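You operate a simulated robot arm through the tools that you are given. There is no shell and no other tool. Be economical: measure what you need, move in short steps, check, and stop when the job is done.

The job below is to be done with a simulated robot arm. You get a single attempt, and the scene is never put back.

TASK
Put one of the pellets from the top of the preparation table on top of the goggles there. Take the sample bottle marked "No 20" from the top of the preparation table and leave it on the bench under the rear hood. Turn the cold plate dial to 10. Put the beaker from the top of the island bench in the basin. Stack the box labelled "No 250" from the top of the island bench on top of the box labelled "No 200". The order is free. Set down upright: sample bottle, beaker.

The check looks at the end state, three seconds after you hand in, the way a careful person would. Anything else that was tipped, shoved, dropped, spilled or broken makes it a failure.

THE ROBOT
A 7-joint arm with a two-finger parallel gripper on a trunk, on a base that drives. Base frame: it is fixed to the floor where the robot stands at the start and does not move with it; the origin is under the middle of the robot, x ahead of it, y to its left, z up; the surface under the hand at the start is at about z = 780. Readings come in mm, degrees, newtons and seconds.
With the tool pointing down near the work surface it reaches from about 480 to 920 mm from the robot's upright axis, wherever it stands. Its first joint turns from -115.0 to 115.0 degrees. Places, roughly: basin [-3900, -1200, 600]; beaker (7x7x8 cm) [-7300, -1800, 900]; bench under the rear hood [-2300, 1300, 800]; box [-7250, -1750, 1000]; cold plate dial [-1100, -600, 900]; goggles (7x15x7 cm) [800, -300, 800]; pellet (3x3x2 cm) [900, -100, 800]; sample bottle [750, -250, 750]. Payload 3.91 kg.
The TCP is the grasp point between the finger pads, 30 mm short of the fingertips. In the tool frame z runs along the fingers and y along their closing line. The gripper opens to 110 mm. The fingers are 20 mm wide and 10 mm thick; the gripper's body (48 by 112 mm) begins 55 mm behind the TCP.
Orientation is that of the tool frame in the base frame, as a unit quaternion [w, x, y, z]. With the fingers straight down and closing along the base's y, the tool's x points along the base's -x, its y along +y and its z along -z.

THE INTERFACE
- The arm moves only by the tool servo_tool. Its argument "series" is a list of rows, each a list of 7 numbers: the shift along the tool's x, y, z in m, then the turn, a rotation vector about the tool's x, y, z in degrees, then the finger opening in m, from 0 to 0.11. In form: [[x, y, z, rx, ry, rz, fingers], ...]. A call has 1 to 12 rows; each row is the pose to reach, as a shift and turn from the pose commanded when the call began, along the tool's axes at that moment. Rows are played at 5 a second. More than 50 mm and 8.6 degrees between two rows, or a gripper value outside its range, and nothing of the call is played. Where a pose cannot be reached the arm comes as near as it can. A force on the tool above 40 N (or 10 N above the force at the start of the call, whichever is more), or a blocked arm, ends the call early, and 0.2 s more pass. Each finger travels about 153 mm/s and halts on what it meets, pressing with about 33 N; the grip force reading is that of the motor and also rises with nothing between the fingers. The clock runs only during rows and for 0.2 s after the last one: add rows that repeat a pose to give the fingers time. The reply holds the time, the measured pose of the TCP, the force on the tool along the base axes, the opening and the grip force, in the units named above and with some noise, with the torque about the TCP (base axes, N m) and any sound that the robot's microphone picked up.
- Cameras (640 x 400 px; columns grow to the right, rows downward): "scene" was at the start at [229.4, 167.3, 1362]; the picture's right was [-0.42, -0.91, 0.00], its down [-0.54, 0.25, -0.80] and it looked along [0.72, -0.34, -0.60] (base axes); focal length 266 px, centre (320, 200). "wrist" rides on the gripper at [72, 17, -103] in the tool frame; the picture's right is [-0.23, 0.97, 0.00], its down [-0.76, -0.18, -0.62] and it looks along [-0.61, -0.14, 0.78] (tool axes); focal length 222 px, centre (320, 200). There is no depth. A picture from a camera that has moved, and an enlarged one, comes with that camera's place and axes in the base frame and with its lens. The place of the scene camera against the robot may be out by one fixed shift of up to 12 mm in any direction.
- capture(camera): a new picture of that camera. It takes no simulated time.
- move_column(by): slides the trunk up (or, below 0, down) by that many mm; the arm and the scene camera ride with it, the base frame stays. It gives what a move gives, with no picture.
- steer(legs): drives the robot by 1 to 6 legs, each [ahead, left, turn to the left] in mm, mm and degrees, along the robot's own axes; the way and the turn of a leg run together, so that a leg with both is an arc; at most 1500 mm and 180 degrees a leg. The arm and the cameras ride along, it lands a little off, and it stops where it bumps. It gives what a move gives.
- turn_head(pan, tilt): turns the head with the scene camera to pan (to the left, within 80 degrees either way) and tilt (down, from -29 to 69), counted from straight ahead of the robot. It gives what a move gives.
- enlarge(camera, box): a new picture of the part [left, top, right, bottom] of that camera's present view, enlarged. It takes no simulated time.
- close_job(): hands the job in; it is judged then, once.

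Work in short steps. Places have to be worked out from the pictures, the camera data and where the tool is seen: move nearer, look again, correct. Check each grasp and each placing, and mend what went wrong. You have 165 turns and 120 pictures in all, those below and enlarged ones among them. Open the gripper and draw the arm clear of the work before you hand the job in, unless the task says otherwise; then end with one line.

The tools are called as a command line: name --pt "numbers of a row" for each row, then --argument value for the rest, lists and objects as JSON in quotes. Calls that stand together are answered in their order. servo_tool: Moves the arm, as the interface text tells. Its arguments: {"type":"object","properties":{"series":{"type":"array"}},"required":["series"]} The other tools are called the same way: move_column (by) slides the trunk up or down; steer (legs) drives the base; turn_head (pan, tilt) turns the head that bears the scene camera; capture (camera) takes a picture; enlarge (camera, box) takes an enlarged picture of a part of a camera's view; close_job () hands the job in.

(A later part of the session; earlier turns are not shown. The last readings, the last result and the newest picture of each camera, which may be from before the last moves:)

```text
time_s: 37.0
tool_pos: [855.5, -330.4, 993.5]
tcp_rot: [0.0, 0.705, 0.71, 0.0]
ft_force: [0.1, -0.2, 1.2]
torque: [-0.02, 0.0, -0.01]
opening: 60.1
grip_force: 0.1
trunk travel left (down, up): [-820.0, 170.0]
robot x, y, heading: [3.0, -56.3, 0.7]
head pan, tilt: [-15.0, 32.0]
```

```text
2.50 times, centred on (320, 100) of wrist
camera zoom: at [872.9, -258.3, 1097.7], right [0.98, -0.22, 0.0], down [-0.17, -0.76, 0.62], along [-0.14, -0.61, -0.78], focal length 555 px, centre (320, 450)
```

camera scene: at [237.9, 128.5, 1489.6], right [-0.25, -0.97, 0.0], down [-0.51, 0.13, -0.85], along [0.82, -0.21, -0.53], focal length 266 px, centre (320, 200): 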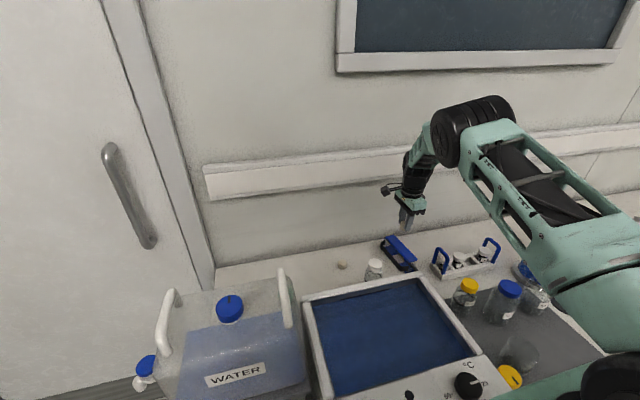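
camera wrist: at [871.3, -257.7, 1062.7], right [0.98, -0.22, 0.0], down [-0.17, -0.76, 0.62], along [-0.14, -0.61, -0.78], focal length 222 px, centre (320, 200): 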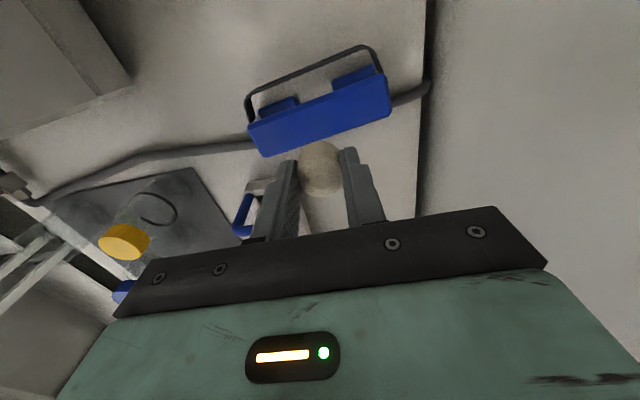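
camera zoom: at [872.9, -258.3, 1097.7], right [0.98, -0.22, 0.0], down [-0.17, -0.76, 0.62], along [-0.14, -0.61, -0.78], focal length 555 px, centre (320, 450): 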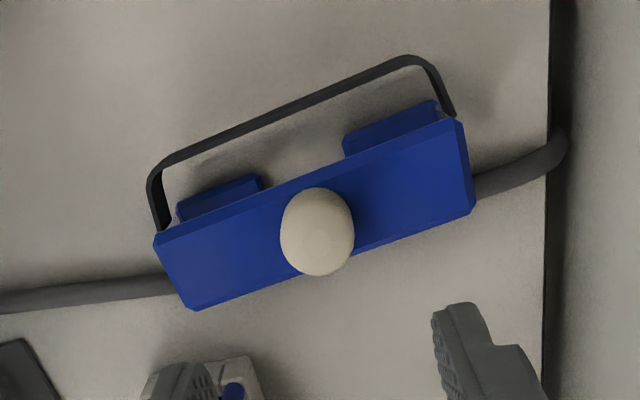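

Pellet rests well on the goggles. Now the green-capped bottle: I move above (709, 99).

servo_tool --pt "0.044 -0.015 -0.01 0 0 0 0.08" --pt "0.088 -0.03 -0.01 0 0 0 0.08" --pt "0.132 -0.045 -0.01 0 0 0 0.08" --pt "0.176 -0.06 -0.01 0 0 0 0.08" --pt "0.22 -0.075 -0.01 0 0 0 0.08" --pt "0.264 -0.09 -0.01 0 0 0 0.08" --pt "0.308 -0.105 -0.01 0 0 0 0.08" --pt "0.352 -0.12 -0.01 0 0 0 0.08" --pt "0.396 -0.135 -0.01 0 0 0 0.08" --pt "0.429 -0.146 -0.01 0 0 0 0.08" --pt "0.429 -0.146 -0.01 0 0 0 0.08"

capture --camera "wrist"

capture --camera "scene"

```text
time_s: 39.5
tool_pos: [706.5, 99.7, 1004.8]
tcp_rot: [0.0, 0.705, 0.709, 0.001]
ft_force: [0.4, 0.2, -0.3]
torque: [0.0, 0.02, 0.0]
opening: 79.8
grip_force: 0.0
trunk travel left (down, up): [-820.0, 170.0]
robot x, y, heading: [1.9, -48.3, 0.1]
head pan, tilt: [-15.0, 32.0]
```

```text
79 pictures are left
camera wrist: at [723.4, 171.7, 1108.6], right [0.98, -0.22, 0.0], down [-0.17, -0.76, 0.62], along [-0.14, -0.61, -0.78], focal length 222 px, centre (320, 200)
```

wrist: 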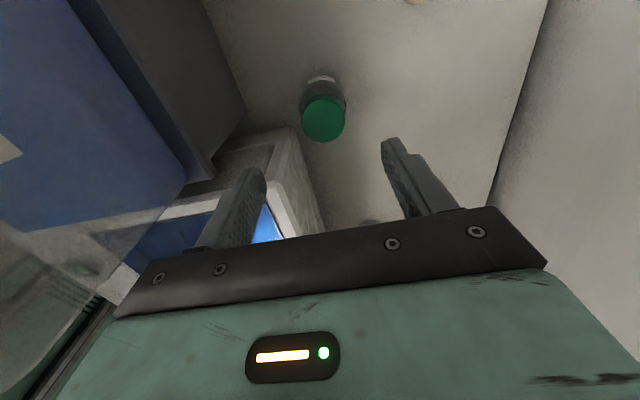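

```text
78 pictures are left
camera scene: at [237.8, 128.5, 1489.6], right [-0.25, -0.97, 0.0], down [-0.51, 0.13, -0.85], along [0.82, -0.21, -0.53], focal length 266 px, centre (320, 200)
```

scene: 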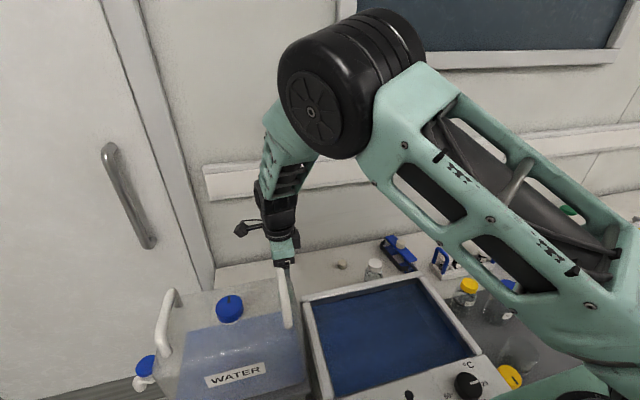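

Cap centre at about (709, 101). I descend to z≈889 and close on the cap.

servo_tool --pt "0.001 0.002 0.04 0 0 0 0.08" --pt "0.001 0.002 0.08 0 0 0 0.08" --pt "0.001 0.002 0.1 0 0 0 0.08" --pt "0.001 0.002 0.116 0 0 0 0.08" --pt "0.001 0.002 0.116 0 0 0 0.08"

capture --camera "wrist"

```text
time_s: 40.6
tool_pos: [710.4, 99.5, 887.5]
tcp_rot: [0.0, 0.705, 0.709, 0.0]
ft_force: [-0.2, -0.5, -0.7]
torque: [0.01, 0.0, 0.03]
opening: 80.1
grip_force: 0.0
trunk travel left (down, up): [-820.0, 170.0]
robot x, y, heading: [2.0, -56.5, 0.7]
head pan, tilt: [-15.0, 32.0]
```

```text
77 pictures are left
camera wrist: at [726.2, 171.1, 991.7], right [0.98, -0.22, 0.0], down [-0.17, -0.76, 0.62], along [-0.14, -0.61, -0.78], focal length 222 px, centre (320, 200)
```

wrist: 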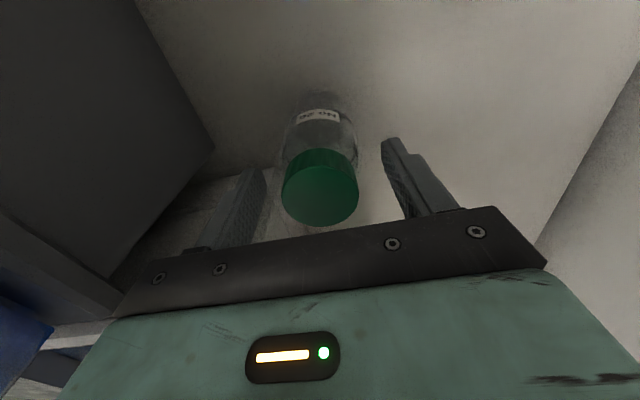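

The cap seems a little lower than thought; I go down 8 mm more and close.

servo_tool --pt "0.002 0 0.008 0 0 0 0.08" --pt "0.002 0 0.008 0 0 0 0.03" --pt "0.002 0 0.008 0 0 0 0.0" --pt "0.002 0 0.008 0 0 0 0.0"

capture --camera "wrist"

```text
time_s: 41.6
tool_pos: [708.7, 102.6, 879.5]
tcp_rot: [0.0, 0.705, 0.71, 0.0]
ft_force: [0.6, 0.0, 1.6]
torque: [0.06, 0.0, 0.0]
opening: 54.7
grip_force: 32.3
trunk travel left (down, up): [-820.0, 170.0]
robot x, y, heading: [-0.1, -51.8, 0.7]
head pan, tilt: [-15.0, 32.0]
```

```text
76 pictures are left
camera wrist: at [726.1, 173.3, 983.7], right [0.98, -0.22, 0.0], down [-0.17, -0.76, 0.62], along [-0.14, -0.61, -0.78], focal length 222 px, centre (320, 200)
```

wrist: 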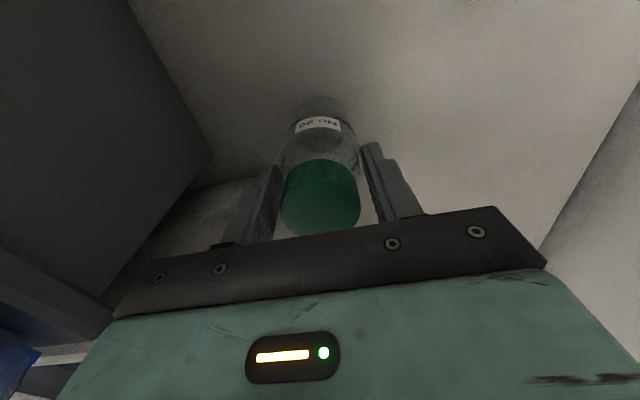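

Fingers met the bottle's shoulder/body at 54.7 mm rather than the cap. I reopen, lower 16 mm more and re-close for a firmer body grip.

servo_tool --pt "0 0 0 0 0 0 0.085" --pt "0 0 0.008 0 0 0 0.085" --pt "0 0 0.016 0 0 0 0.085" --pt "0 0 0.016 0 0 0 0.085" --pt "0 0 0.016 0 0 0 0.04" --pt "0 0 0.016 0 0 0 0.04" --pt "0 0 0.016 0 0 0 0.04"

```text
time_s: 43.2
tool_pos: [709.2, 102.4, 863.4]
tcp_rot: [-0.001, 0.705, 0.709, 0.0]
ft_force: [-0.6, 0.2, 0.6]
torque: [0.04, 0.02, 0.0]
opening: 55.1
grip_force: 32.9
trunk travel left (down, up): [-820.0, 170.0]
robot x, y, heading: [3.6, -55.5, 0.3]
head pan, tilt: [-15.0, 32.0]
```

Same width, so it's the cylindrical body: firm grip. I lift straight up.

servo_tool --pt "0 0 -0.03 0 0 0 0.04" --pt "0 0 -0.07 0 0 0 0.04" --pt "0 0 -0.11 0 0 0 0.04" --pt "0 0 -0.15 0 0 0 0.04" --pt "0 0 -0.19 0 0 0 0.04" --pt "0 0 -0.23 0 0 0 0.04" --pt "0 0 -0.25 0 0 0 0.04" --pt "0 0 -0.25 0 0 0 0.04"

capture --camera "wrist"

```text
time_s: 45.0
tool_pos: [708.2, 102.9, 1114.2]
tcp_rot: [0.0, 0.705, 0.71, 0.0]
ft_force: [0.4, -0.3, -1.2]
torque: [0.0, 0.02, -0.03]
opening: 55.2
grip_force: 32.4
trunk travel left (down, up): [-820.0, 170.0]
robot x, y, heading: [3.2, -54.9, 0.4]
head pan, tilt: [-15.0, 32.0]
```

```text
75 pictures are left
camera wrist: at [725.1, 174.3, 1217.9], right [0.98, -0.22, 0.0], down [-0.17, -0.76, 0.62], along [-0.14, -0.61, -0.78], focal length 222 px, centre (320, 200)
```

wrist: 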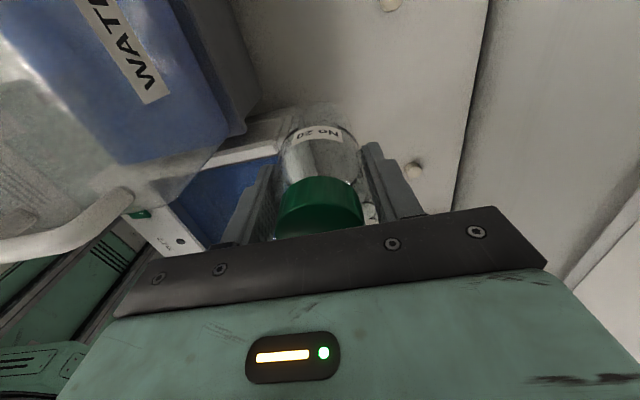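

Bottle is held securely. I move it clear in front of the robot (away from the jug), over the bath at height.

servo_tool --pt "-0.04 0 -0.02 0 0 0 0.04" --pt "-0.08 0 -0.04 0 0 0 0.04" --pt "-0.12 0 -0.04 0 0 0 0.04" --pt "-0.16 -0.02 -0.04 0 0 0 0.04" --pt "-0.16 -0.06 -0.04 0 0 0 0.04" --pt "-0.16 -0.1 -0.04 0 0 0 0.04" --pt "-0.16 -0.14 -0.04 0 0 0 0.04" --pt "-0.16 -0.18 -0.04 0 0 0 0.04" --pt "-0.16 -0.2 -0.04 0 0 0 0.04" --pt "-0.16 -0.2 -0.04 0 0 0 0.04"

steer --legs '[[-500, 0, 0]]'

turn_head --pan 80 --tilt 20

capture --camera "scene"

```text
time_s: 47.2
tool_pos: [510.3, -60.8, 1154.9]
tcp_rot: [-0.001, 0.704, 0.71, 0.0]
ft_force: [-0.8, -0.1, -1.8]
torque: [0.01, 0.0, -0.01]
opening: 55.0
grip_force: 33.1
trunk travel left (down, up): [-820.0, 170.0]
robot x, y, heading: [3.3, -56.1, 0.5]
head pan, tilt: [-15.0, 32.0]
```

```text
time_s: 50.2
tool_pos: [-1.4, -63.4, 1154.5]
tcp_rot: [0.0, 0.704, 0.71, 0.0]
ft_force: [-0.3, 0.2, -1.1]
torque: [-0.01, 0.01, -0.02]
opening: 55.2
grip_force: 33.4
trunk travel left (down, up): [-820.0, 170.0]
robot x, y, heading: [-510.6, -59.7, 0.5]
head pan, tilt: [-15.0, 32.0]
```

```text
time_s: 52.0
tool_pos: [-0.9, -65.0, 1155.6]
tcp_rot: [0.0, 0.704, 0.71, 0.0]
ft_force: [0.3, 0.5, -1.6]
torque: [-0.01, 0.02, -0.02]
opening: 54.7
grip_force: 33.5
trunk travel left (down, up): [-820.0, 170.0]
robot x, y, heading: [-508.0, -58.1, 0.5]
head pan, tilt: [80.0, 20.0]
```

```text
74 pictures are left
camera scene: at [-344.5, 239.2, 1508.8], right [0.99, -0.17, 0.0], down [-0.06, -0.34, -0.94], along [0.16, 0.93, -0.34], focal length 266 px, centre (320, 200)
```

scene: 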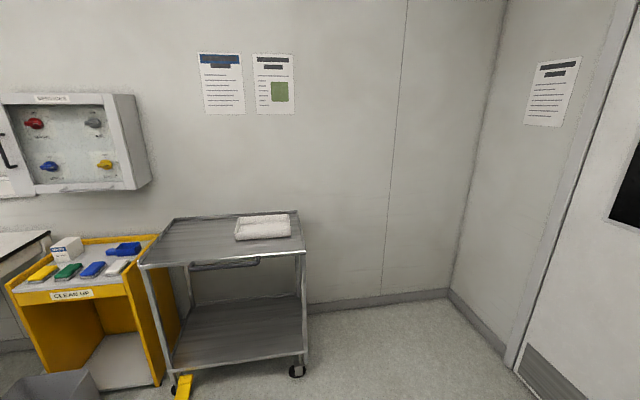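

I turn left 90° and look toward the rear hood.

steer --legs '[[0, 0, 90]]'

turn_head --pan 65 --tilt 15

capture --camera "scene"

```text
time_s: 56.3
tool_pos: [-524.4, 449.2, 1154.5]
tcp_rot: [0.0, -0.026, 1.0, 0.0]
ft_force: [-0.1, 0.2, -0.7]
torque: [-0.02, 0.02, 0.01]
opening: 55.1
grip_force: 32.8
trunk travel left (down, up): [-820.0, 170.0]
robot x, y, heading: [-510.4, -57.6, 92.8]
head pan, tilt: [80.0, 20.0]
```

```text
time_s: 57.0
tool_pos: [-525.3, 449.8, 1154.0]
tcp_rot: [0.0, -0.026, 1.0, 0.0]
ft_force: [0.0, -0.1, -1.3]
torque: [0.03, 0.0, -0.02]
opening: 55.1
grip_force: 33.0
trunk travel left (down, up): [-820.0, 170.0]
robot x, y, heading: [-507.7, -56.2, 93.1]
head pan, tilt: [65.0, 15.0]
```

```text
73 pictures are left
camera scene: at [-799.1, 107.3, 1517.0], right [0.37, 0.93, 0.0], down [0.24, -0.1, -0.97], along [-0.9, 0.36, -0.26], focal length 266 px, centre (320, 200)
```

scene: 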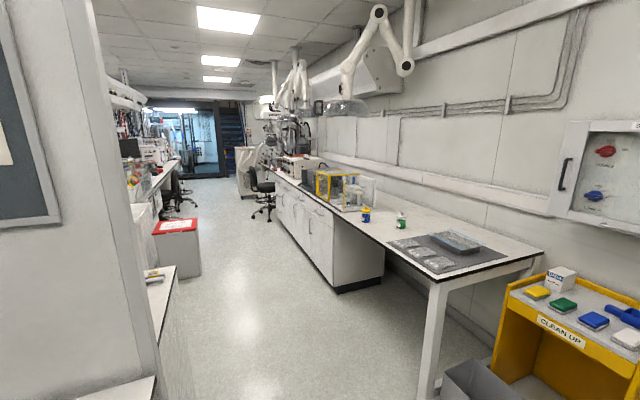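

A corridor runs along -x with the rear bench on the right (front edge y≈1080). I move toward mid-corridor then face -x.

steer --legs '[[380, 0, 0], [0, 0, 87]]'

turn_head --pan 0 --tilt 15

capture --camera "scene"

```text
time_s: 63.2
tool_pos: [-1036.1, 313.4, 1154.0]
tcp_rot: [0.0, 0.719, -0.695, 0.0]
ft_force: [-0.2, -0.3, -1.6]
torque: [0.02, 0.0, -0.03]
opening: 55.2
grip_force: 33.6
trunk travel left (down, up): [-820.0, 170.0]
robot x, y, heading: [-529.3, 321.2, -178.1]
head pan, tilt: [65.0, 15.0]
```

```text
time_s: 64.6
tool_pos: [-1036.4, 312.9, 1154.7]
tcp_rot: [0.0, 0.719, -0.695, 0.0]
ft_force: [0.4, 0.3, -1.1]
torque: [-0.03, 0.01, -0.01]
opening: 55.4
grip_force: 33.4
trunk travel left (down, up): [-820.0, 170.0]
robot x, y, heading: [-530.2, 319.0, -178.2]
head pan, tilt: [0.0, 15.0]
```

```text
72 pictures are left
camera scene: at [-747.7, 105.8, 1517.0], right [-0.03, 1.0, 0.0], down [0.26, 0.01, -0.97], along [-0.97, -0.03, -0.26], focal length 266 px, centre (320, 200)
```

scene: 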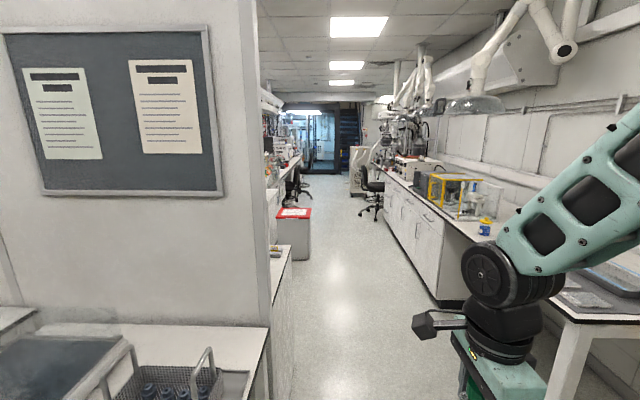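

I centre the robot in the corridor and drive closer to the hood area.

steer --legs '[[0, -140, -1.8], [900, 0, 0]]'

turn_head --pan -35 --tilt 15

capture --camera "scene"

```text
time_s: 70.3
tool_pos: [-1943.5, 472.2, 1153.1]
tcp_rot: [0.0, -0.706, 0.708, -0.001]
ft_force: [0.0, -0.2, -0.5]
torque: [-0.03, 0.04, -0.01]
opening: 54.8
grip_force: 32.6
trunk travel left (down, up): [-820.0, 170.0]
robot x, y, heading: [-1434.6, 462.9, 179.8]
head pan, tilt: [0.0, 15.0]
```

```text
time_s: 71.3
tool_pos: [-1943.2, 471.9, 1154.3]
tcp_rot: [0.0, -0.706, 0.708, 0.0]
ft_force: [0.0, 0.5, -0.1]
torque: [-0.01, 0.01, -0.05]
opening: 55.1
grip_force: 32.9
trunk travel left (down, up): [-820.0, 170.0]
robot x, y, heading: [-1438.4, 461.9, 179.7]
head pan, tilt: [-35.0, 15.0]
```

```text
71 pictures are left
camera scene: at [-1645.1, 308.8, 1517.0], right [0.58, 0.82, 0.0], down [0.21, -0.15, -0.97], along [-0.79, 0.56, -0.26], focal length 266 px, centre (320, 200)
```

scene: 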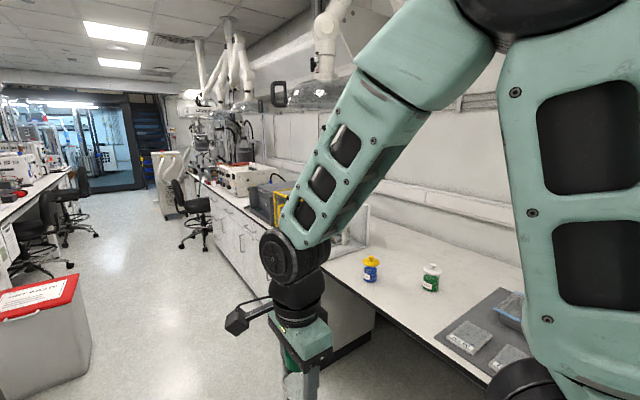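

The bench top (centre ≈ -2300, 1300) has a clear spot near (-2280, 1190) between yellow and green jars and the mat. I drive alongside and turn to face it.

steer --legs '[[850, 0, 0], [0, 0, -90]]'

turn_head --pan -5 --tilt 35

capture --camera "scene"

capture --camera "wrist"

```text
time_s: 79.6
tool_pos: [-2270.7, 965.4, 1154.2]
tcp_rot: [0.0, -0.003, 1.0, 0.0]
ft_force: [-0.3, 0.8, -1.3]
torque: [-0.01, 0.0, 0.01]
opening: 55.3
grip_force: 32.9
trunk travel left (down, up): [-820.0, 170.0]
robot x, y, heading: [-2276.8, 456.2, 90.4]
head pan, tilt: [-35.0, 15.0]
```

```text
time_s: 80.5
tool_pos: [-2269.5, 965.0, 1154.9]
tcp_rot: [0.0, -0.004, 1.0, 0.001]
ft_force: [0.9, -0.4, -0.8]
torque: [-0.01, 0.03, 0.0]
opening: 55.2
grip_force: 33.5
trunk travel left (down, up): [-820.0, 170.0]
robot x, y, heading: [-2275.7, 457.0, 90.6]
head pan, tilt: [-5.0, 35.0]
```

```text
70 pictures are left
camera scene: at [-2466.7, 684.7, 1485.0], right [1.0, -0.08, 0.0], down [-0.05, -0.57, -0.82], along [0.07, 0.82, -0.57], focal length 266 px, centre (320, 200)
```

scene: 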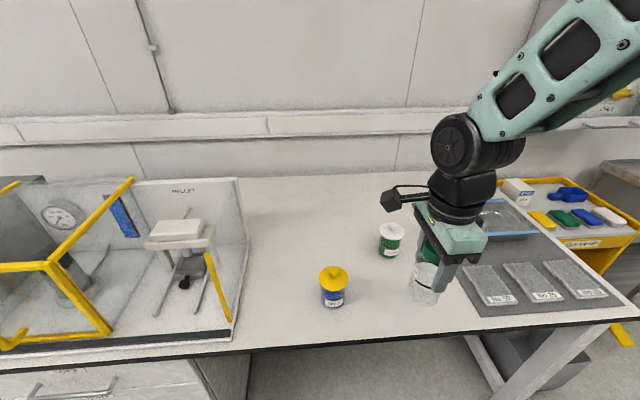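

```text
69 pictures are left
camera wrist: at [-2341.6, 981.1, 1258.7], right [0.22, 0.98, 0.0], down [0.76, -0.17, 0.62], along [0.61, -0.14, -0.78], focal length 222 px, centre (320, 200)
```

wrist: 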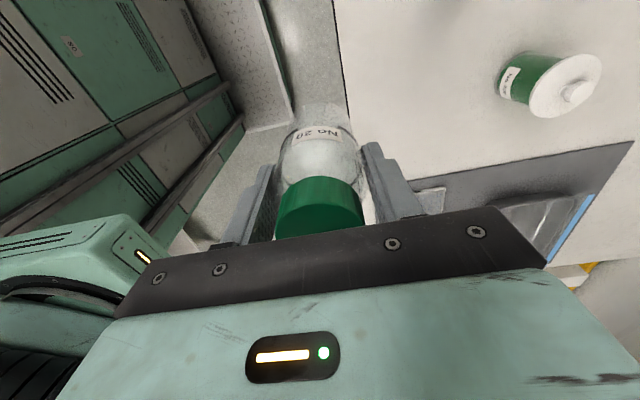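

I move the bottle over (-2260, 1200), lowering to z≈930, and check.

servo_tool --pt "-0.005 0.045 0 0 0 0 0.04" --pt "-0.01 0.09 0 0 0 0 0.04" --pt "-0.01 0.135 0 0 0 0 0.04" --pt "-0.01 0.18 0.02 0 0 0 0.04" --pt "-0.01 0.22 0.05 0 0 0 0.04" --pt "-0.01 0.235 0.09 0 0 0 0.04" --pt "-0.01 0.235 0.13 0 0 0 0.04" --pt "-0.01 0.235 0.17 0 0 0 0.04" --pt "-0.01 0.235 0.21 0 0 0 0.04" --pt "-0.01 0.235 0.225 0 0 0 0.04" --pt "-0.01 0.235 0.225 0 0 0 0.04"

capture --camera "scene"

```text
time_s: 83.0
tool_pos: [-2263.0, 1201.3, 932.8]
tcp_rot: [0.0, -0.003, 1.0, 0.003]
ft_force: [0.8, -5.1, 24.0]
torque: [-0.48, -0.16, -0.05]
opening: 55.3
grip_force: 33.2
trunk travel left (down, up): [-820.0, 170.0]
robot x, y, heading: [-2275.7, 456.1, 90.7]
head pan, tilt: [-5.0, 35.0]
```

```text
68 pictures are left
camera scene: at [-2466.8, 683.3, 1485.6], right [1.0, -0.08, 0.0], down [-0.05, -0.57, -0.82], along [0.07, 0.82, -0.57], focal length 266 px, centre (320, 200)
```

scene: 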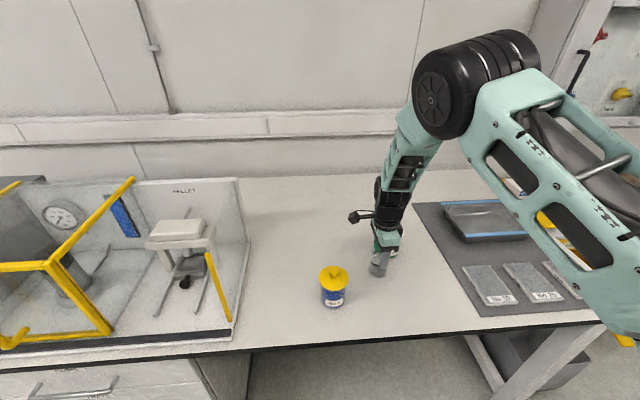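

Contact already at z≈933 — the bench is higher (≈850). I look with the wrist camera before releasing.

capture --camera "wrist"

enlarge --camera "scene" --box '[310, 190, 450, 310]'

```text
67 pictures are left
camera wrist: at [-2334.0, 1217.4, 1037.3], right [0.22, 0.98, 0.0], down [0.76, -0.17, 0.62], along [0.61, -0.14, -0.78], focal length 222 px, centre (320, 200)
```

wrist: 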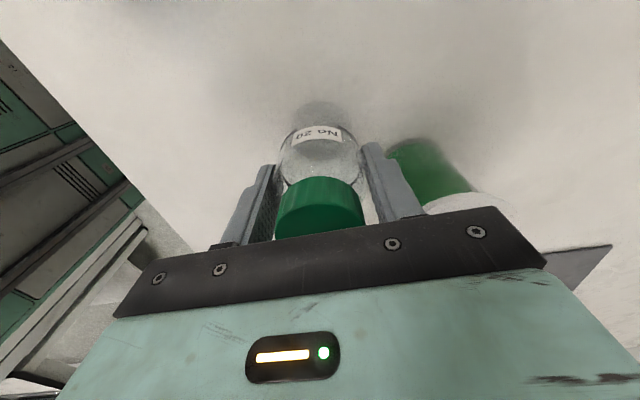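

```text
3.33 times, centred on (380, 250) of scene
camera zoom: at [-2466.8, 683.3, 1485.6], right [1.0, -0.08, 0.0], down [-0.05, -0.57, -0.82], along [0.07, 0.82, -0.57], focal length 886 px, centre (120, 33)
```

zoom: 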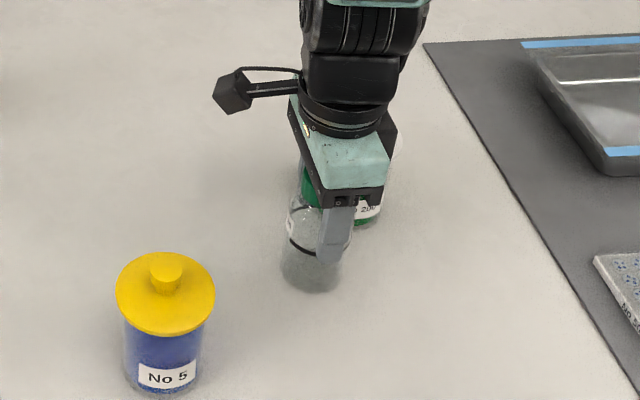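

The green jar is close behind, so I raise slightly and shift away (-x 25 mm, -y 30 mm) before setting down.

servo_tool --pt "0 0 -0.015 0 0 0 0.04" --pt "0 0 -0.02 0 0 0 0.04" --pt "0.012 -0.015 -0.02 0 0 0 0.04" --pt "0.025 -0.03 -0.02 0 0 0 0.04" --pt "0.025 -0.03 -0.02 0 0 0 0.04"

capture --camera "wrist"

enlarge --camera "scene" --box '[310, 190, 450, 310]'

```text
time_s: 84.2
tool_pos: [-2285.0, 1170.8, 948.6]
tcp_rot: [-0.001, -0.004, 1.0, 0.0]
ft_force: [-0.5, 0.4, -1.2]
torque: [-0.04, -0.01, -0.01]
opening: 54.9
grip_force: 32.8
trunk travel left (down, up): [-820.0, 170.0]
robot x, y, heading: [-2278.2, 455.3, 90.4]
head pan, tilt: [-5.0, 35.0]
```

```text
65 pictures are left
camera wrist: at [-2357.0, 1186.0, 1053.1], right [0.22, 0.98, 0.0], down [0.76, -0.17, 0.62], along [0.61, -0.14, -0.78], focal length 222 px, centre (320, 200)
```

wrist: 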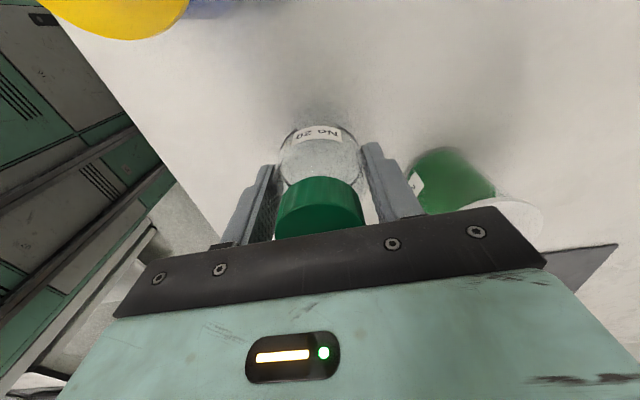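

```text
3.33 times, centred on (380, 250) of scene
camera zoom: at [-2466.8, 684.8, 1485.0], right [1.0, -0.08, 0.0], down [-0.05, -0.57, -0.82], along [0.07, 0.82, -0.57], focal length 886 px, centre (120, 33)
```

zoom: 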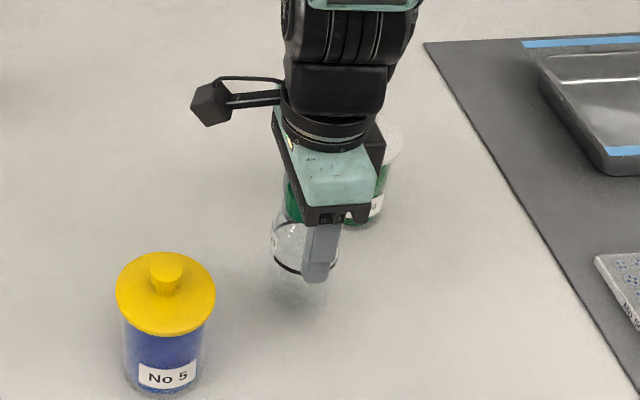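

Clear. I lower to contact.

servo_tool --pt "0 0 0.01 0 0 0 0.04" --pt "0 0 0.015 0 0 0 0.04" --pt "0 0 0.017 0 0 0 0.04" --pt "0 0 0.017 0 0 0 0.04"

```text
time_s: 85.2
tool_pos: [-2285.8, 1170.7, 932.4]
tcp_rot: [0.0, -0.003, 1.0, 0.001]
ft_force: [1.1, -1.5, 8.5]
torque: [-0.09, -0.05, -0.01]
opening: 55.1
grip_force: 33.3
trunk travel left (down, up): [-820.0, 170.0]
robot x, y, heading: [-2274.5, 459.2, 90.1]
head pan, tilt: [-5.0, 35.0]
```

Contact (8.5 N). I open and retreat straight up.

servo_tool --pt "0 0 0 0 0 0 0.075" --pt "0 0 0 0 0 0 0.085" --pt "0 0 0 0 0 0 0.085" --pt "0 0 -0.04 0 0 0 0.085" --pt "0 0 -0.08 0 0 0 0.085" --pt "0 0 -0.13 0 0 0 0.085" --pt "0 0 -0.18 0 0 0 0.085" --pt "0 0 -0.22 0 0 0 0.085" --pt "0 0 -0.22 0 0 0 0.085"

capture --camera "scene"

```text
time_s: 87.2
tool_pos: [-2284.0, 1170.6, 1153.1]
tcp_rot: [-0.001, -0.004, 1.0, 0.0]
ft_force: [-0.7, 0.0, 0.6]
torque: [0.05, 0.01, 0.02]
opening: 85.0
grip_force: 0.0
trunk travel left (down, up): [-820.0, 170.0]
robot x, y, heading: [-2278.1, 456.2, 90.3]
head pan, tilt: [-5.0, 35.0]
```

```text
63 pictures are left
camera scene: at [-2466.8, 684.6, 1485.0], right [1.0, -0.08, 0.0], down [-0.05, -0.57, -0.82], along [0.07, 0.82, -0.57], focal length 266 px, centre (320, 200)
```

scene: 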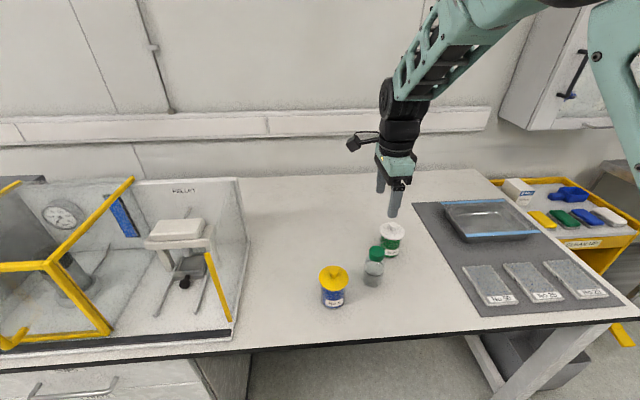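

The bottle stands upright. Next the cold plate dial: retract the arm and drive back to around (-900, 450), facing -y.

servo_tool --pt "0 -0.05 0 0 0 0 0.06" --pt "0 -0.1 0 0 0 0 0.04" --pt "0 -0.15 0 0 0 0 0.04" --pt "0 -0.2 0 0 0 0 0.04" --pt "0 -0.2 0 0 0 0 0.04"

steer --legs '[[0, 0, -90], [1350, 0, 0], [0, 0, -90]]'

turn_head --pan 0 --tilt 35

capture --camera "scene"

```text
time_s: 88.3
tool_pos: [-2286.3, 971.0, 1154.3]
tcp_rot: [0.0, -0.004, 1.0, 0.0]
ft_force: [0.5, -0.6, 0.2]
torque: [-0.01, 0.02, 0.03]
opening: 39.7
grip_force: 0.1
trunk travel left (down, up): [-820.0, 170.0]
robot x, y, heading: [-2277.6, 458.7, 90.3]
head pan, tilt: [-5.0, 35.0]
```

```text
time_s: 102.8
tool_pos: [-938.7, -32.5, 1153.7]
tcp_rot: [0.0, 1.0, -0.01, -0.001]
ft_force: [-0.1, -0.4, 0.1]
torque: [0.04, -0.01, -0.01]
opening: 40.1
grip_force: 0.1
trunk travel left (down, up): [-820.0, 170.0]
robot x, y, heading: [-936.8, 478.1, -91.0]
head pan, tilt: [-5.0, 35.0]
```

```text
time_s: 103.5
tool_pos: [-939.4, -31.7, 1153.5]
tcp_rot: [0.0, 1.0, -0.009, 0.0]
ft_force: [0.4, -0.3, 0.3]
torque: [0.01, 0.03, 0.0]
opening: 40.1
grip_force: 0.0
trunk travel left (down, up): [-820.0, 170.0]
robot x, y, heading: [-938.1, 485.1, -91.5]
head pan, tilt: [0.0, 35.0]
```

```text
62 pictures are left
camera scene: at [-726.4, 245.9, 1485.0], right [-1.0, 0.02, 0.0], down [0.01, 0.57, -0.82], along [-0.02, -0.82, -0.57], focal length 266 px, centre (320, 200)
```

scene: 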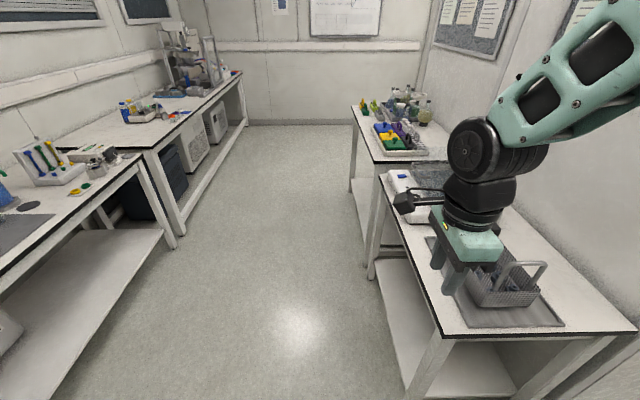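

The cold plate stands on the right-hand bench (front edge x≈-1050). I enter the aisle at x≈-400, y≈-600 and face -x.

steer --legs '[[0, 530, 1.5], [1060, 0, 0], [0, 0, -90]]'

turn_head --pan -10 --tilt 35

capture --camera "scene"

capture --camera "wrist"

```text
time_s: 115.3
tool_pos: [-930.4, -564.7, 1153.2]
tcp_rot: [0.001, -0.7, 0.715, 0.001]
ft_force: [-0.1, -0.2, 0.8]
torque: [0.01, -0.01, 0.01]
opening: 39.9
grip_force: 0.1
trunk travel left (down, up): [-820.0, 170.0]
robot x, y, heading: [-413.4, -569.7, 179.0]
head pan, tilt: [0.0, 35.0]
```

```text
time_s: 116.1
tool_pos: [-929.1, -564.9, 1153.9]
tcp_rot: [0.001, -0.7, 0.714, 0.0]
ft_force: [0.0, -0.1, 0.6]
torque: [0.0, 0.0, 0.05]
opening: 39.9
grip_force: 0.1
trunk travel left (down, up): [-820.0, 170.0]
robot x, y, heading: [-417.5, -569.5, 179.0]
head pan, tilt: [-10.0, 35.0]
```

```text
61 pictures are left
camera scene: at [-640.4, -755.1, 1485.0], right [0.19, 0.98, 0.0], down [0.56, -0.11, -0.82], along [-0.8, 0.16, -0.57], focal length 266 px, centre (320, 200)
```

scene: 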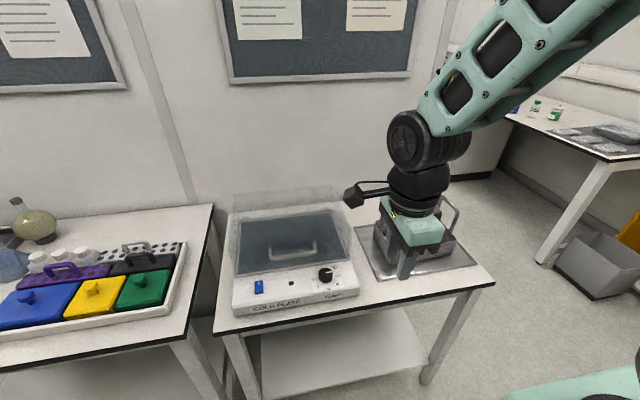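

```text
60 pictures are left
camera wrist: at [-947.8, -637.6, 1257.9], right [-0.97, 0.25, 0.0], down [0.19, 0.76, 0.62], along [0.15, 0.6, -0.78], focal length 222 px, centre (320, 200)
```

wrist: 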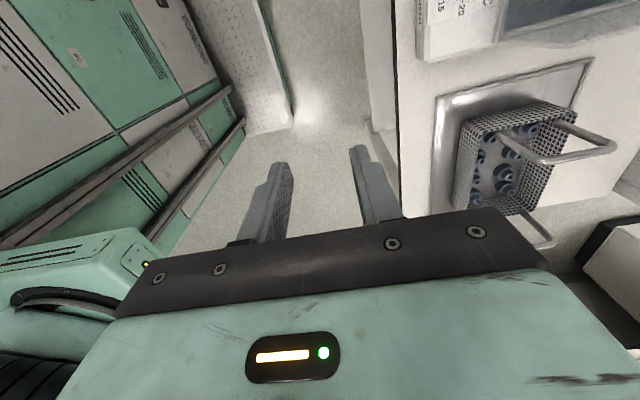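

The dial is on the front panel of the cold plate. I enlarge it.

enlarge --camera "scene" --box '[290, 245, 370, 305]'

```text
6.67 times, centred on (330, 275) of scene
camera zoom: at [-640.4, -755.1, 1485.0], right [0.19, 0.98, 0.0], down [0.56, -0.11, -0.82], along [-0.8, 0.16, -0.57], focal length 1773 px, centre (253, -300)
```

zoom: 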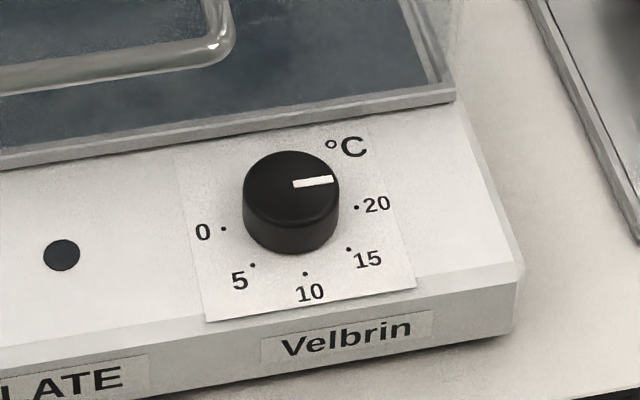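

The pointer is now close to 20, and must go clockwise (from above) about 90° to 10. I move the wrist camera for a second view of the knob to triangulate.

servo_tool --pt "0.04 0.02 0 0 0 0 0.06" --pt "0.08 0.04 0 0 0 0 0.07" --pt "0.12 0.06 0 0 0 0 0.07" --pt "0.16 0.09 0 0 0 0 0.07" --pt "0.2 0.11 0 0 0 0 0.07" --pt "0.22 0.13 0 0 0 0 0.07" --pt "0.22 0.13 0 0 0 0 0.07"

capture --camera "wrist"

```text
time_s: 117.7
tool_pos: [-1063.5, -781.6, 1152.3]
tcp_rot: [0.0, -0.7, 0.714, -0.001]
ft_force: [0.5, -0.4, -0.5]
torque: [0.0, 0.0, 0.0]
opening: 69.8
grip_force: 0.1
trunk travel left (down, up): [-820.0, 170.0]
robot x, y, heading: [-418.7, -571.0, 178.8]
head pan, tilt: [-10.0, 35.0]
```

```text
58 pictures are left
camera wrist: at [-1082.3, -854.8, 1256.8], right [-0.97, 0.25, 0.0], down [0.19, 0.76, 0.62], along [0.15, 0.6, -0.78], focal length 222 px, centre (320, 200)
```

wrist: 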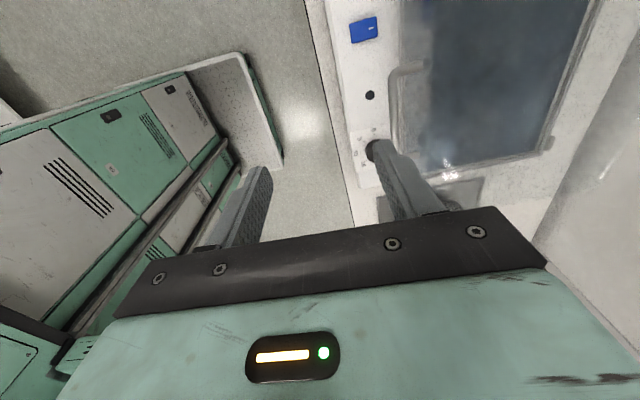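

Knob triangulates to about (-1140, -637, top z≈860). I move above it at z≈970 and look again.

servo_tool --pt "-0.04 0.02 0 0 0 0 0.07" --pt "-0.08 0.04 0.01 0 0 0 0.07" --pt "-0.12 0.06 0.03 0 0 0 0.07" --pt "-0.142 0.075 0.06 0 0 0 0.07" --pt "-0.142 0.075 0.1 0 0 0 0.07" --pt "-0.142 0.075 0.14 0 0 0 0.07" --pt "-0.142 0.075 0.18 0 0 0 0.07" --pt "-0.142 0.075 0.18 0 0 0 0.07"

capture --camera "wrist"

enlarge --camera "scene" --box '[270, 210, 410, 310]'

```text
time_s: 119.5
tool_pos: [-1138.6, -638.0, 973.0]
tcp_rot: [0.0, -0.7, 0.714, 0.0]
ft_force: [-0.5, -0.5, -0.7]
torque: [0.0, -0.04, 0.02]
opening: 70.1
grip_force: 0.1
trunk travel left (down, up): [-820.0, 170.0]
robot x, y, heading: [-414.8, -569.2, 178.9]
head pan, tilt: [-10.0, 35.0]
```

```text
57 pictures are left
camera wrist: at [-1156.5, -712.2, 1077.2], right [-0.97, 0.25, 0.0], down [0.19, 0.76, 0.62], along [0.15, 0.6, -0.78], focal length 222 px, centre (320, 200)
```

wrist: 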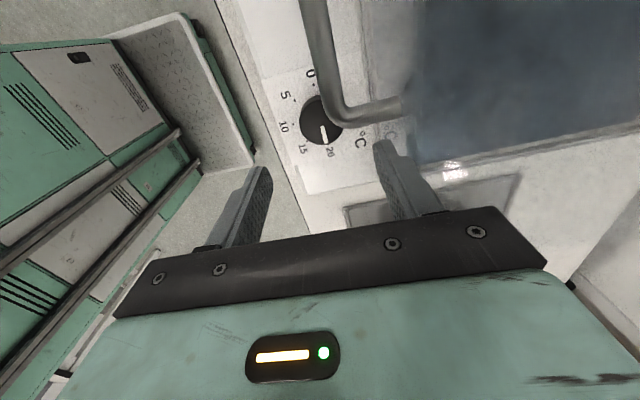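

```text
4.00 times, centred on (340, 260) of scene
camera zoom: at [-640.4, -755.0, 1485.0], right [0.19, 0.98, 0.0], down [0.56, -0.11, -0.82], along [-0.8, 0.16, -0.57], focal length 1064 px, centre (240, -40)
```

zoom: 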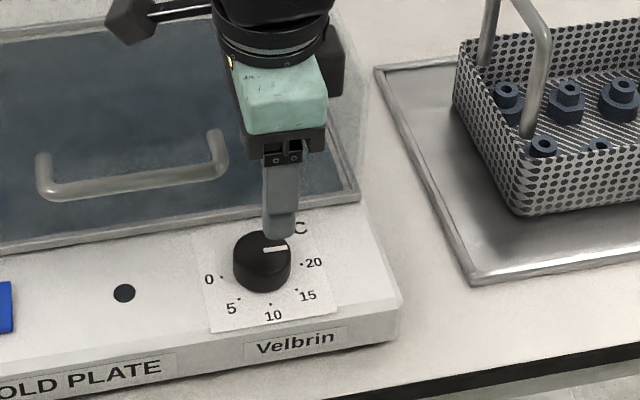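

Knob centre ≈ (-1138.5, -640). I pre-rotate the tool by -90° (back to its neutral yaw) so the +90° turn ends in a known-reachable orientation.

servo_tool --pt "0.002 0 0 0 0 -8.5 0.06" --pt "0.002 0 0 0 0 -17 0.06" --pt "0.002 0 0 0 0 -25.5 0.06" --pt "0.002 0 0 0 0 -34 0.06" --pt "0.002 0 0 0 0 -42.5 0.06" --pt "0.002 0 0 0 0 -51 0.06" --pt "0.002 0 0 0 0 -59.5 0.06" --pt "0.002 0 0 0 0 -68 0.06" --pt "0.002 0 0 0 0 -76.5 0.06" --pt "0.002 0 0 0 0 -85 0.06" --pt "0.002 0 0 0 0 -90 0.06" --pt "0.002 0 0 0 0 -90 0.06"

servo_tool --pt "0 0 0.04 0 0 0 0.06" --pt "0 0 0.07 0 0 0 0.06" --pt "0 0 0.07 0 0 0 0.06"

capture --camera "wrist"

enlarge --camera "scene" --box '[290, 225, 390, 305]'

```text
time_s: 120.5
tool_pos: [-1141.5, -631.2, 974.0]
tcp_rot: [-0.001, 0.875, -0.484, -0.005]
ft_force: [0.4, 0.1, 1.3]
torque: [0.03, 0.02, -0.01]
opening: 59.6
grip_force: 0.0
trunk travel left (down, up): [-820.0, 170.0]
robot x, y, heading: [-412.3, -567.7, 178.8]
head pan, tilt: [-10.0, 35.0]
stopped in row 5: the force on the tool passed its limit at 44 N (the readings are from after the stop); the commanded pose is now the measured one
```

```text
time_s: 120.9
tool_pos: [-1144.6, -631.0, 954.3]
tcp_rot: [0.003, 0.875, -0.484, -0.01]
ft_force: [9.2, 6.6, 17.8]
torque: [-0.57, 0.52, 0.09]
opening: 54.1
grip_force: 0.1
trunk travel left (down, up): [-820.0, 170.0]
robot x, y, heading: [-417.7, -568.7, 178.9]
head pan, tilt: [-10.0, 35.0]
stopped in row 1: the force on the tool passed its limit at 78 N (the readings are from after the stop); the commanded pose is now the measured one
```

```text
55 pictures are left
camera wrist: at [-1118.7, -703.5, 1057.9], right [-0.95, -0.32, 0.02], down [-0.24, 0.74, 0.63], along [-0.22, 0.59, -0.78], focal length 222 px, centre (320, 200)
```

wrist: 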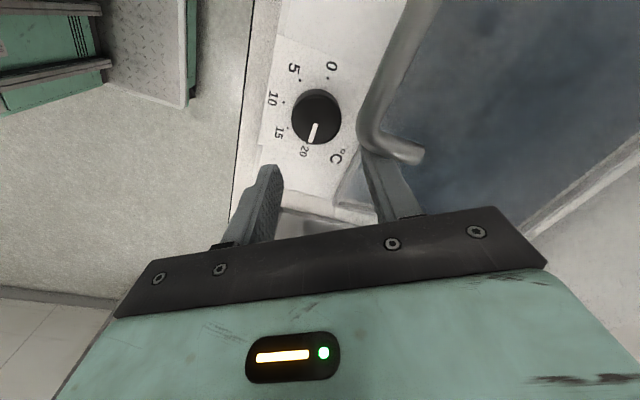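

```text
5.00 times, centred on (340, 265) of scene
camera zoom: at [-639.5, -753.8, 1485.7], right [0.19, 0.98, 0.0], down [0.56, -0.11, -0.82], along [-0.8, 0.16, -0.57], focal length 1330 px, centre (220, -125)
```

zoom: 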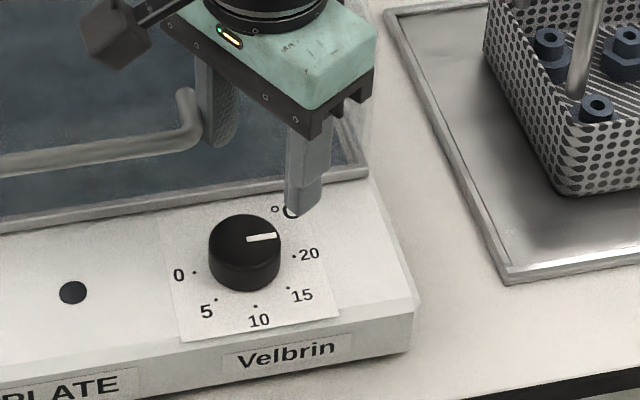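

The rear finger hit the tall lid handle. I raise the tool clear and check that nothing has shifted.

servo_tool --pt "0 0 -0.02 0 0 0 0.06" --pt "0 0 -0.05 0 0 0 0.06" --pt "0 0 -0.09 0 0 0 0.06" --pt "0 0 -0.13 0 0 0 0.06" --pt "0 0 -0.13 0 0 0 0.06"

enlarge --camera "scene" --box '[270, 210, 410, 310]'

capture --camera "scene"

```text
time_s: 122.1
tool_pos: [-1142.7, -634.5, 1083.8]
tcp_rot: [0.003, 0.875, -0.484, -0.009]
ft_force: [-0.1, -0.2, 0.3]
torque: [0.04, -0.01, 0.01]
opening: 60.0
grip_force: 0.0
trunk travel left (down, up): [-820.0, 170.0]
robot x, y, heading: [-418.5, -567.5, 178.8]
head pan, tilt: [-10.0, 35.0]
```

```text
4.00 times, centred on (340, 260) of scene
camera zoom: at [-640.8, -754.5, 1485.0], right [0.19, 0.98, 0.0], down [0.56, -0.11, -0.82], along [-0.8, 0.16, -0.57], focal length 1064 px, centre (240, -40)
```

zoom: 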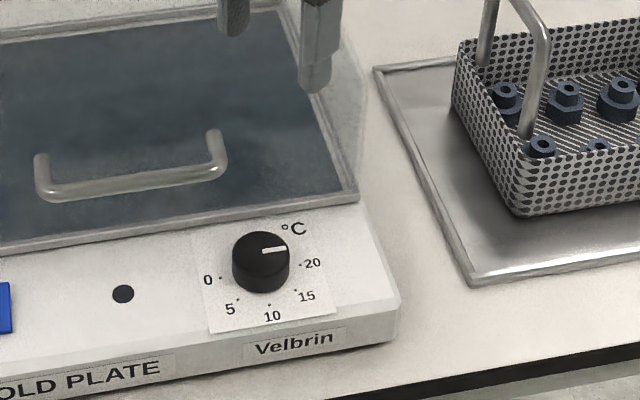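

```text
52 pictures are left
camera scene: at [-640.8, -754.5, 1485.0], right [0.19, 0.98, 0.0], down [0.56, -0.11, -0.82], along [-0.8, 0.16, -0.57], focal length 266 px, centre (320, 200)
```

scene: 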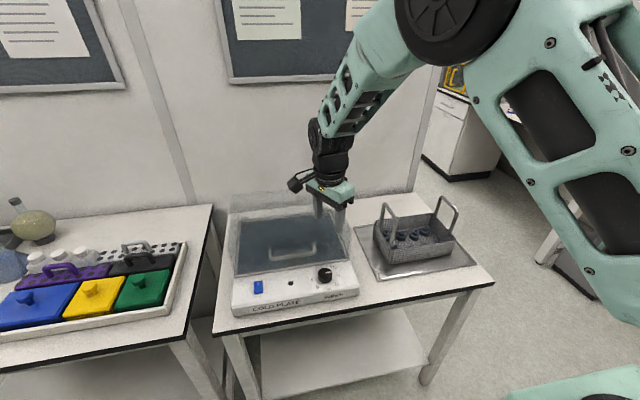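

Nothing was displaced. The knob (top z≈860) sits under a protruding handle bar (about x -1170, z 943, y < -658), so I will grip it with the hand leaning back 30° towards me and turn about the vertical. First, yaw the tool at safe height.

servo_tool --pt "-0.01 -0.025 0 0 0 0 0.06" --pt "-0.02 -0.052 0 0 0 0 0.06" --pt "-0.02 -0.052 0 0 0 -8.5 0.06" --pt "-0.02 -0.052 0 0 0 -17 0.06" --pt "-0.02 -0.052 0 0 0 -25.5 0.06" --pt "-0.02 -0.052 0 0 0 -34 0.06" --pt "-0.02 -0.052 0 0 0 -42.5 0.06" --pt "-0.02 -0.052 0 0 0 -51 0.06" --pt "-0.02 -0.052 0 0 0 -58 0.06" --pt "-0.02 -0.052 0 0 0 -58 0.06"

servo_tool --pt "0 0 0 0 0 -8.5 0.06" --pt "0 0 0 0 0 -17 0.06" --pt "0 0 0 0 0 -25.5 0.06" --pt "0 0 0 0 0 -34 0.06" --pt "0 0 0 0 0 -42.5 0.06" --pt "0 0 0 0 0 -51 0.06" --pt "0 0 0 0 0 -59.5 0.06" --pt "0 0 0 0 0 -59.5 0.06"

```text
time_s: 124.3
tool_pos: [-1109.3, -588.3, 1081.0]
tcp_rot: [-0.001, 1.0, 0.002, -0.01]
ft_force: [0.2, -0.2, 0.6]
torque: [0.01, -0.01, -0.01]
opening: 60.2
grip_force: 0.0
trunk travel left (down, up): [-820.0, 170.0]
robot x, y, heading: [-418.7, -569.8, 178.6]
head pan, tilt: [-10.0, 35.0]
```

```text
time_s: 126.1
tool_pos: [-1110.7, -588.1, 1081.7]
tcp_rot: [-0.006, 0.867, 0.498, -0.007]
ft_force: [-0.1, -0.7, 0.1]
torque: [-0.01, -0.01, 0.02]
opening: 59.8
grip_force: 0.0
trunk travel left (down, up): [-820.0, 170.0]
robot x, y, heading: [-418.8, -571.0, 178.6]
head pan, tilt: [-10.0, 35.0]
```

Now tilt 30° back and lower to the pre-approach point.

servo_tool --pt "0 0 0 0 -7.5 0 0.06" --pt "0 0 0 -0.5 -15 0 0.06" --pt "0 0 0 -0.5 -22.5 0 0.06" --pt "0 0 0 -1 -30 0 0.06" --pt "0 0 0.04 -1 -30 0 0.06" --pt "0 0 0.08 -1 -30 0 0.06" --pt "0 0 0.1 -1 -30 0 0.06" --pt "0 0 0.1 -1 -30 0 0.06"

capture --camera "wrist"

enlarge --camera "scene" --box '[270, 200, 410, 300]'

```text
time_s: 127.9
tool_pos: [-1111.2, -589.5, 980.3]
tcp_rot: [0.13, 0.836, 0.481, -0.228]
ft_force: [0.7, 0.3, -0.4]
torque: [0.0, -0.01, 0.01]
opening: 60.0
grip_force: 0.1
trunk travel left (down, up): [-820.0, 170.0]
robot x, y, heading: [-417.3, -569.0, 178.5]
head pan, tilt: [-10.0, 35.0]
```

```text
51 pictures are left
camera wrist: at [-1038.4, -499.4, 1034.5], right [0.74, -0.66, 0.11], down [-0.32, -0.21, 0.92], along [-0.58, -0.72, -0.37], focal length 222 px, centre (320, 200)
```

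wrist: 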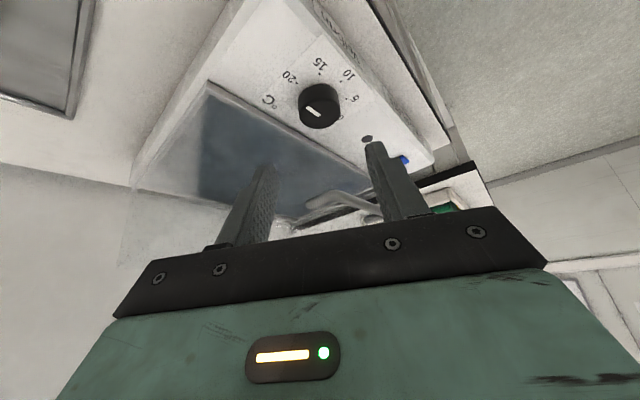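

```text
4.00 times, centred on (340, 250) of scene
camera zoom: at [-640.9, -754.3, 1485.0], right [0.19, 0.98, 0.0], down [0.56, -0.11, -0.82], along [-0.8, 0.16, -0.57], focal length 1064 px, centre (240, 0)
```

zoom: 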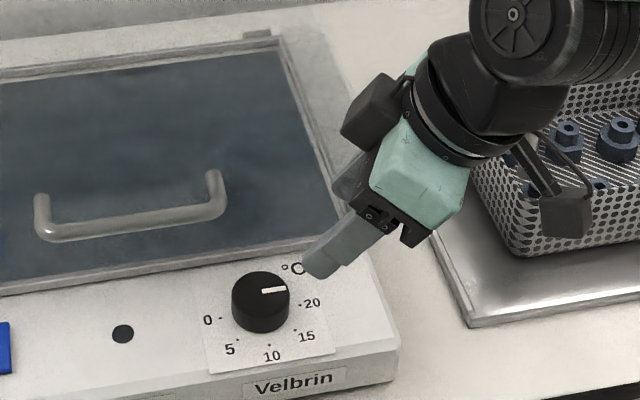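

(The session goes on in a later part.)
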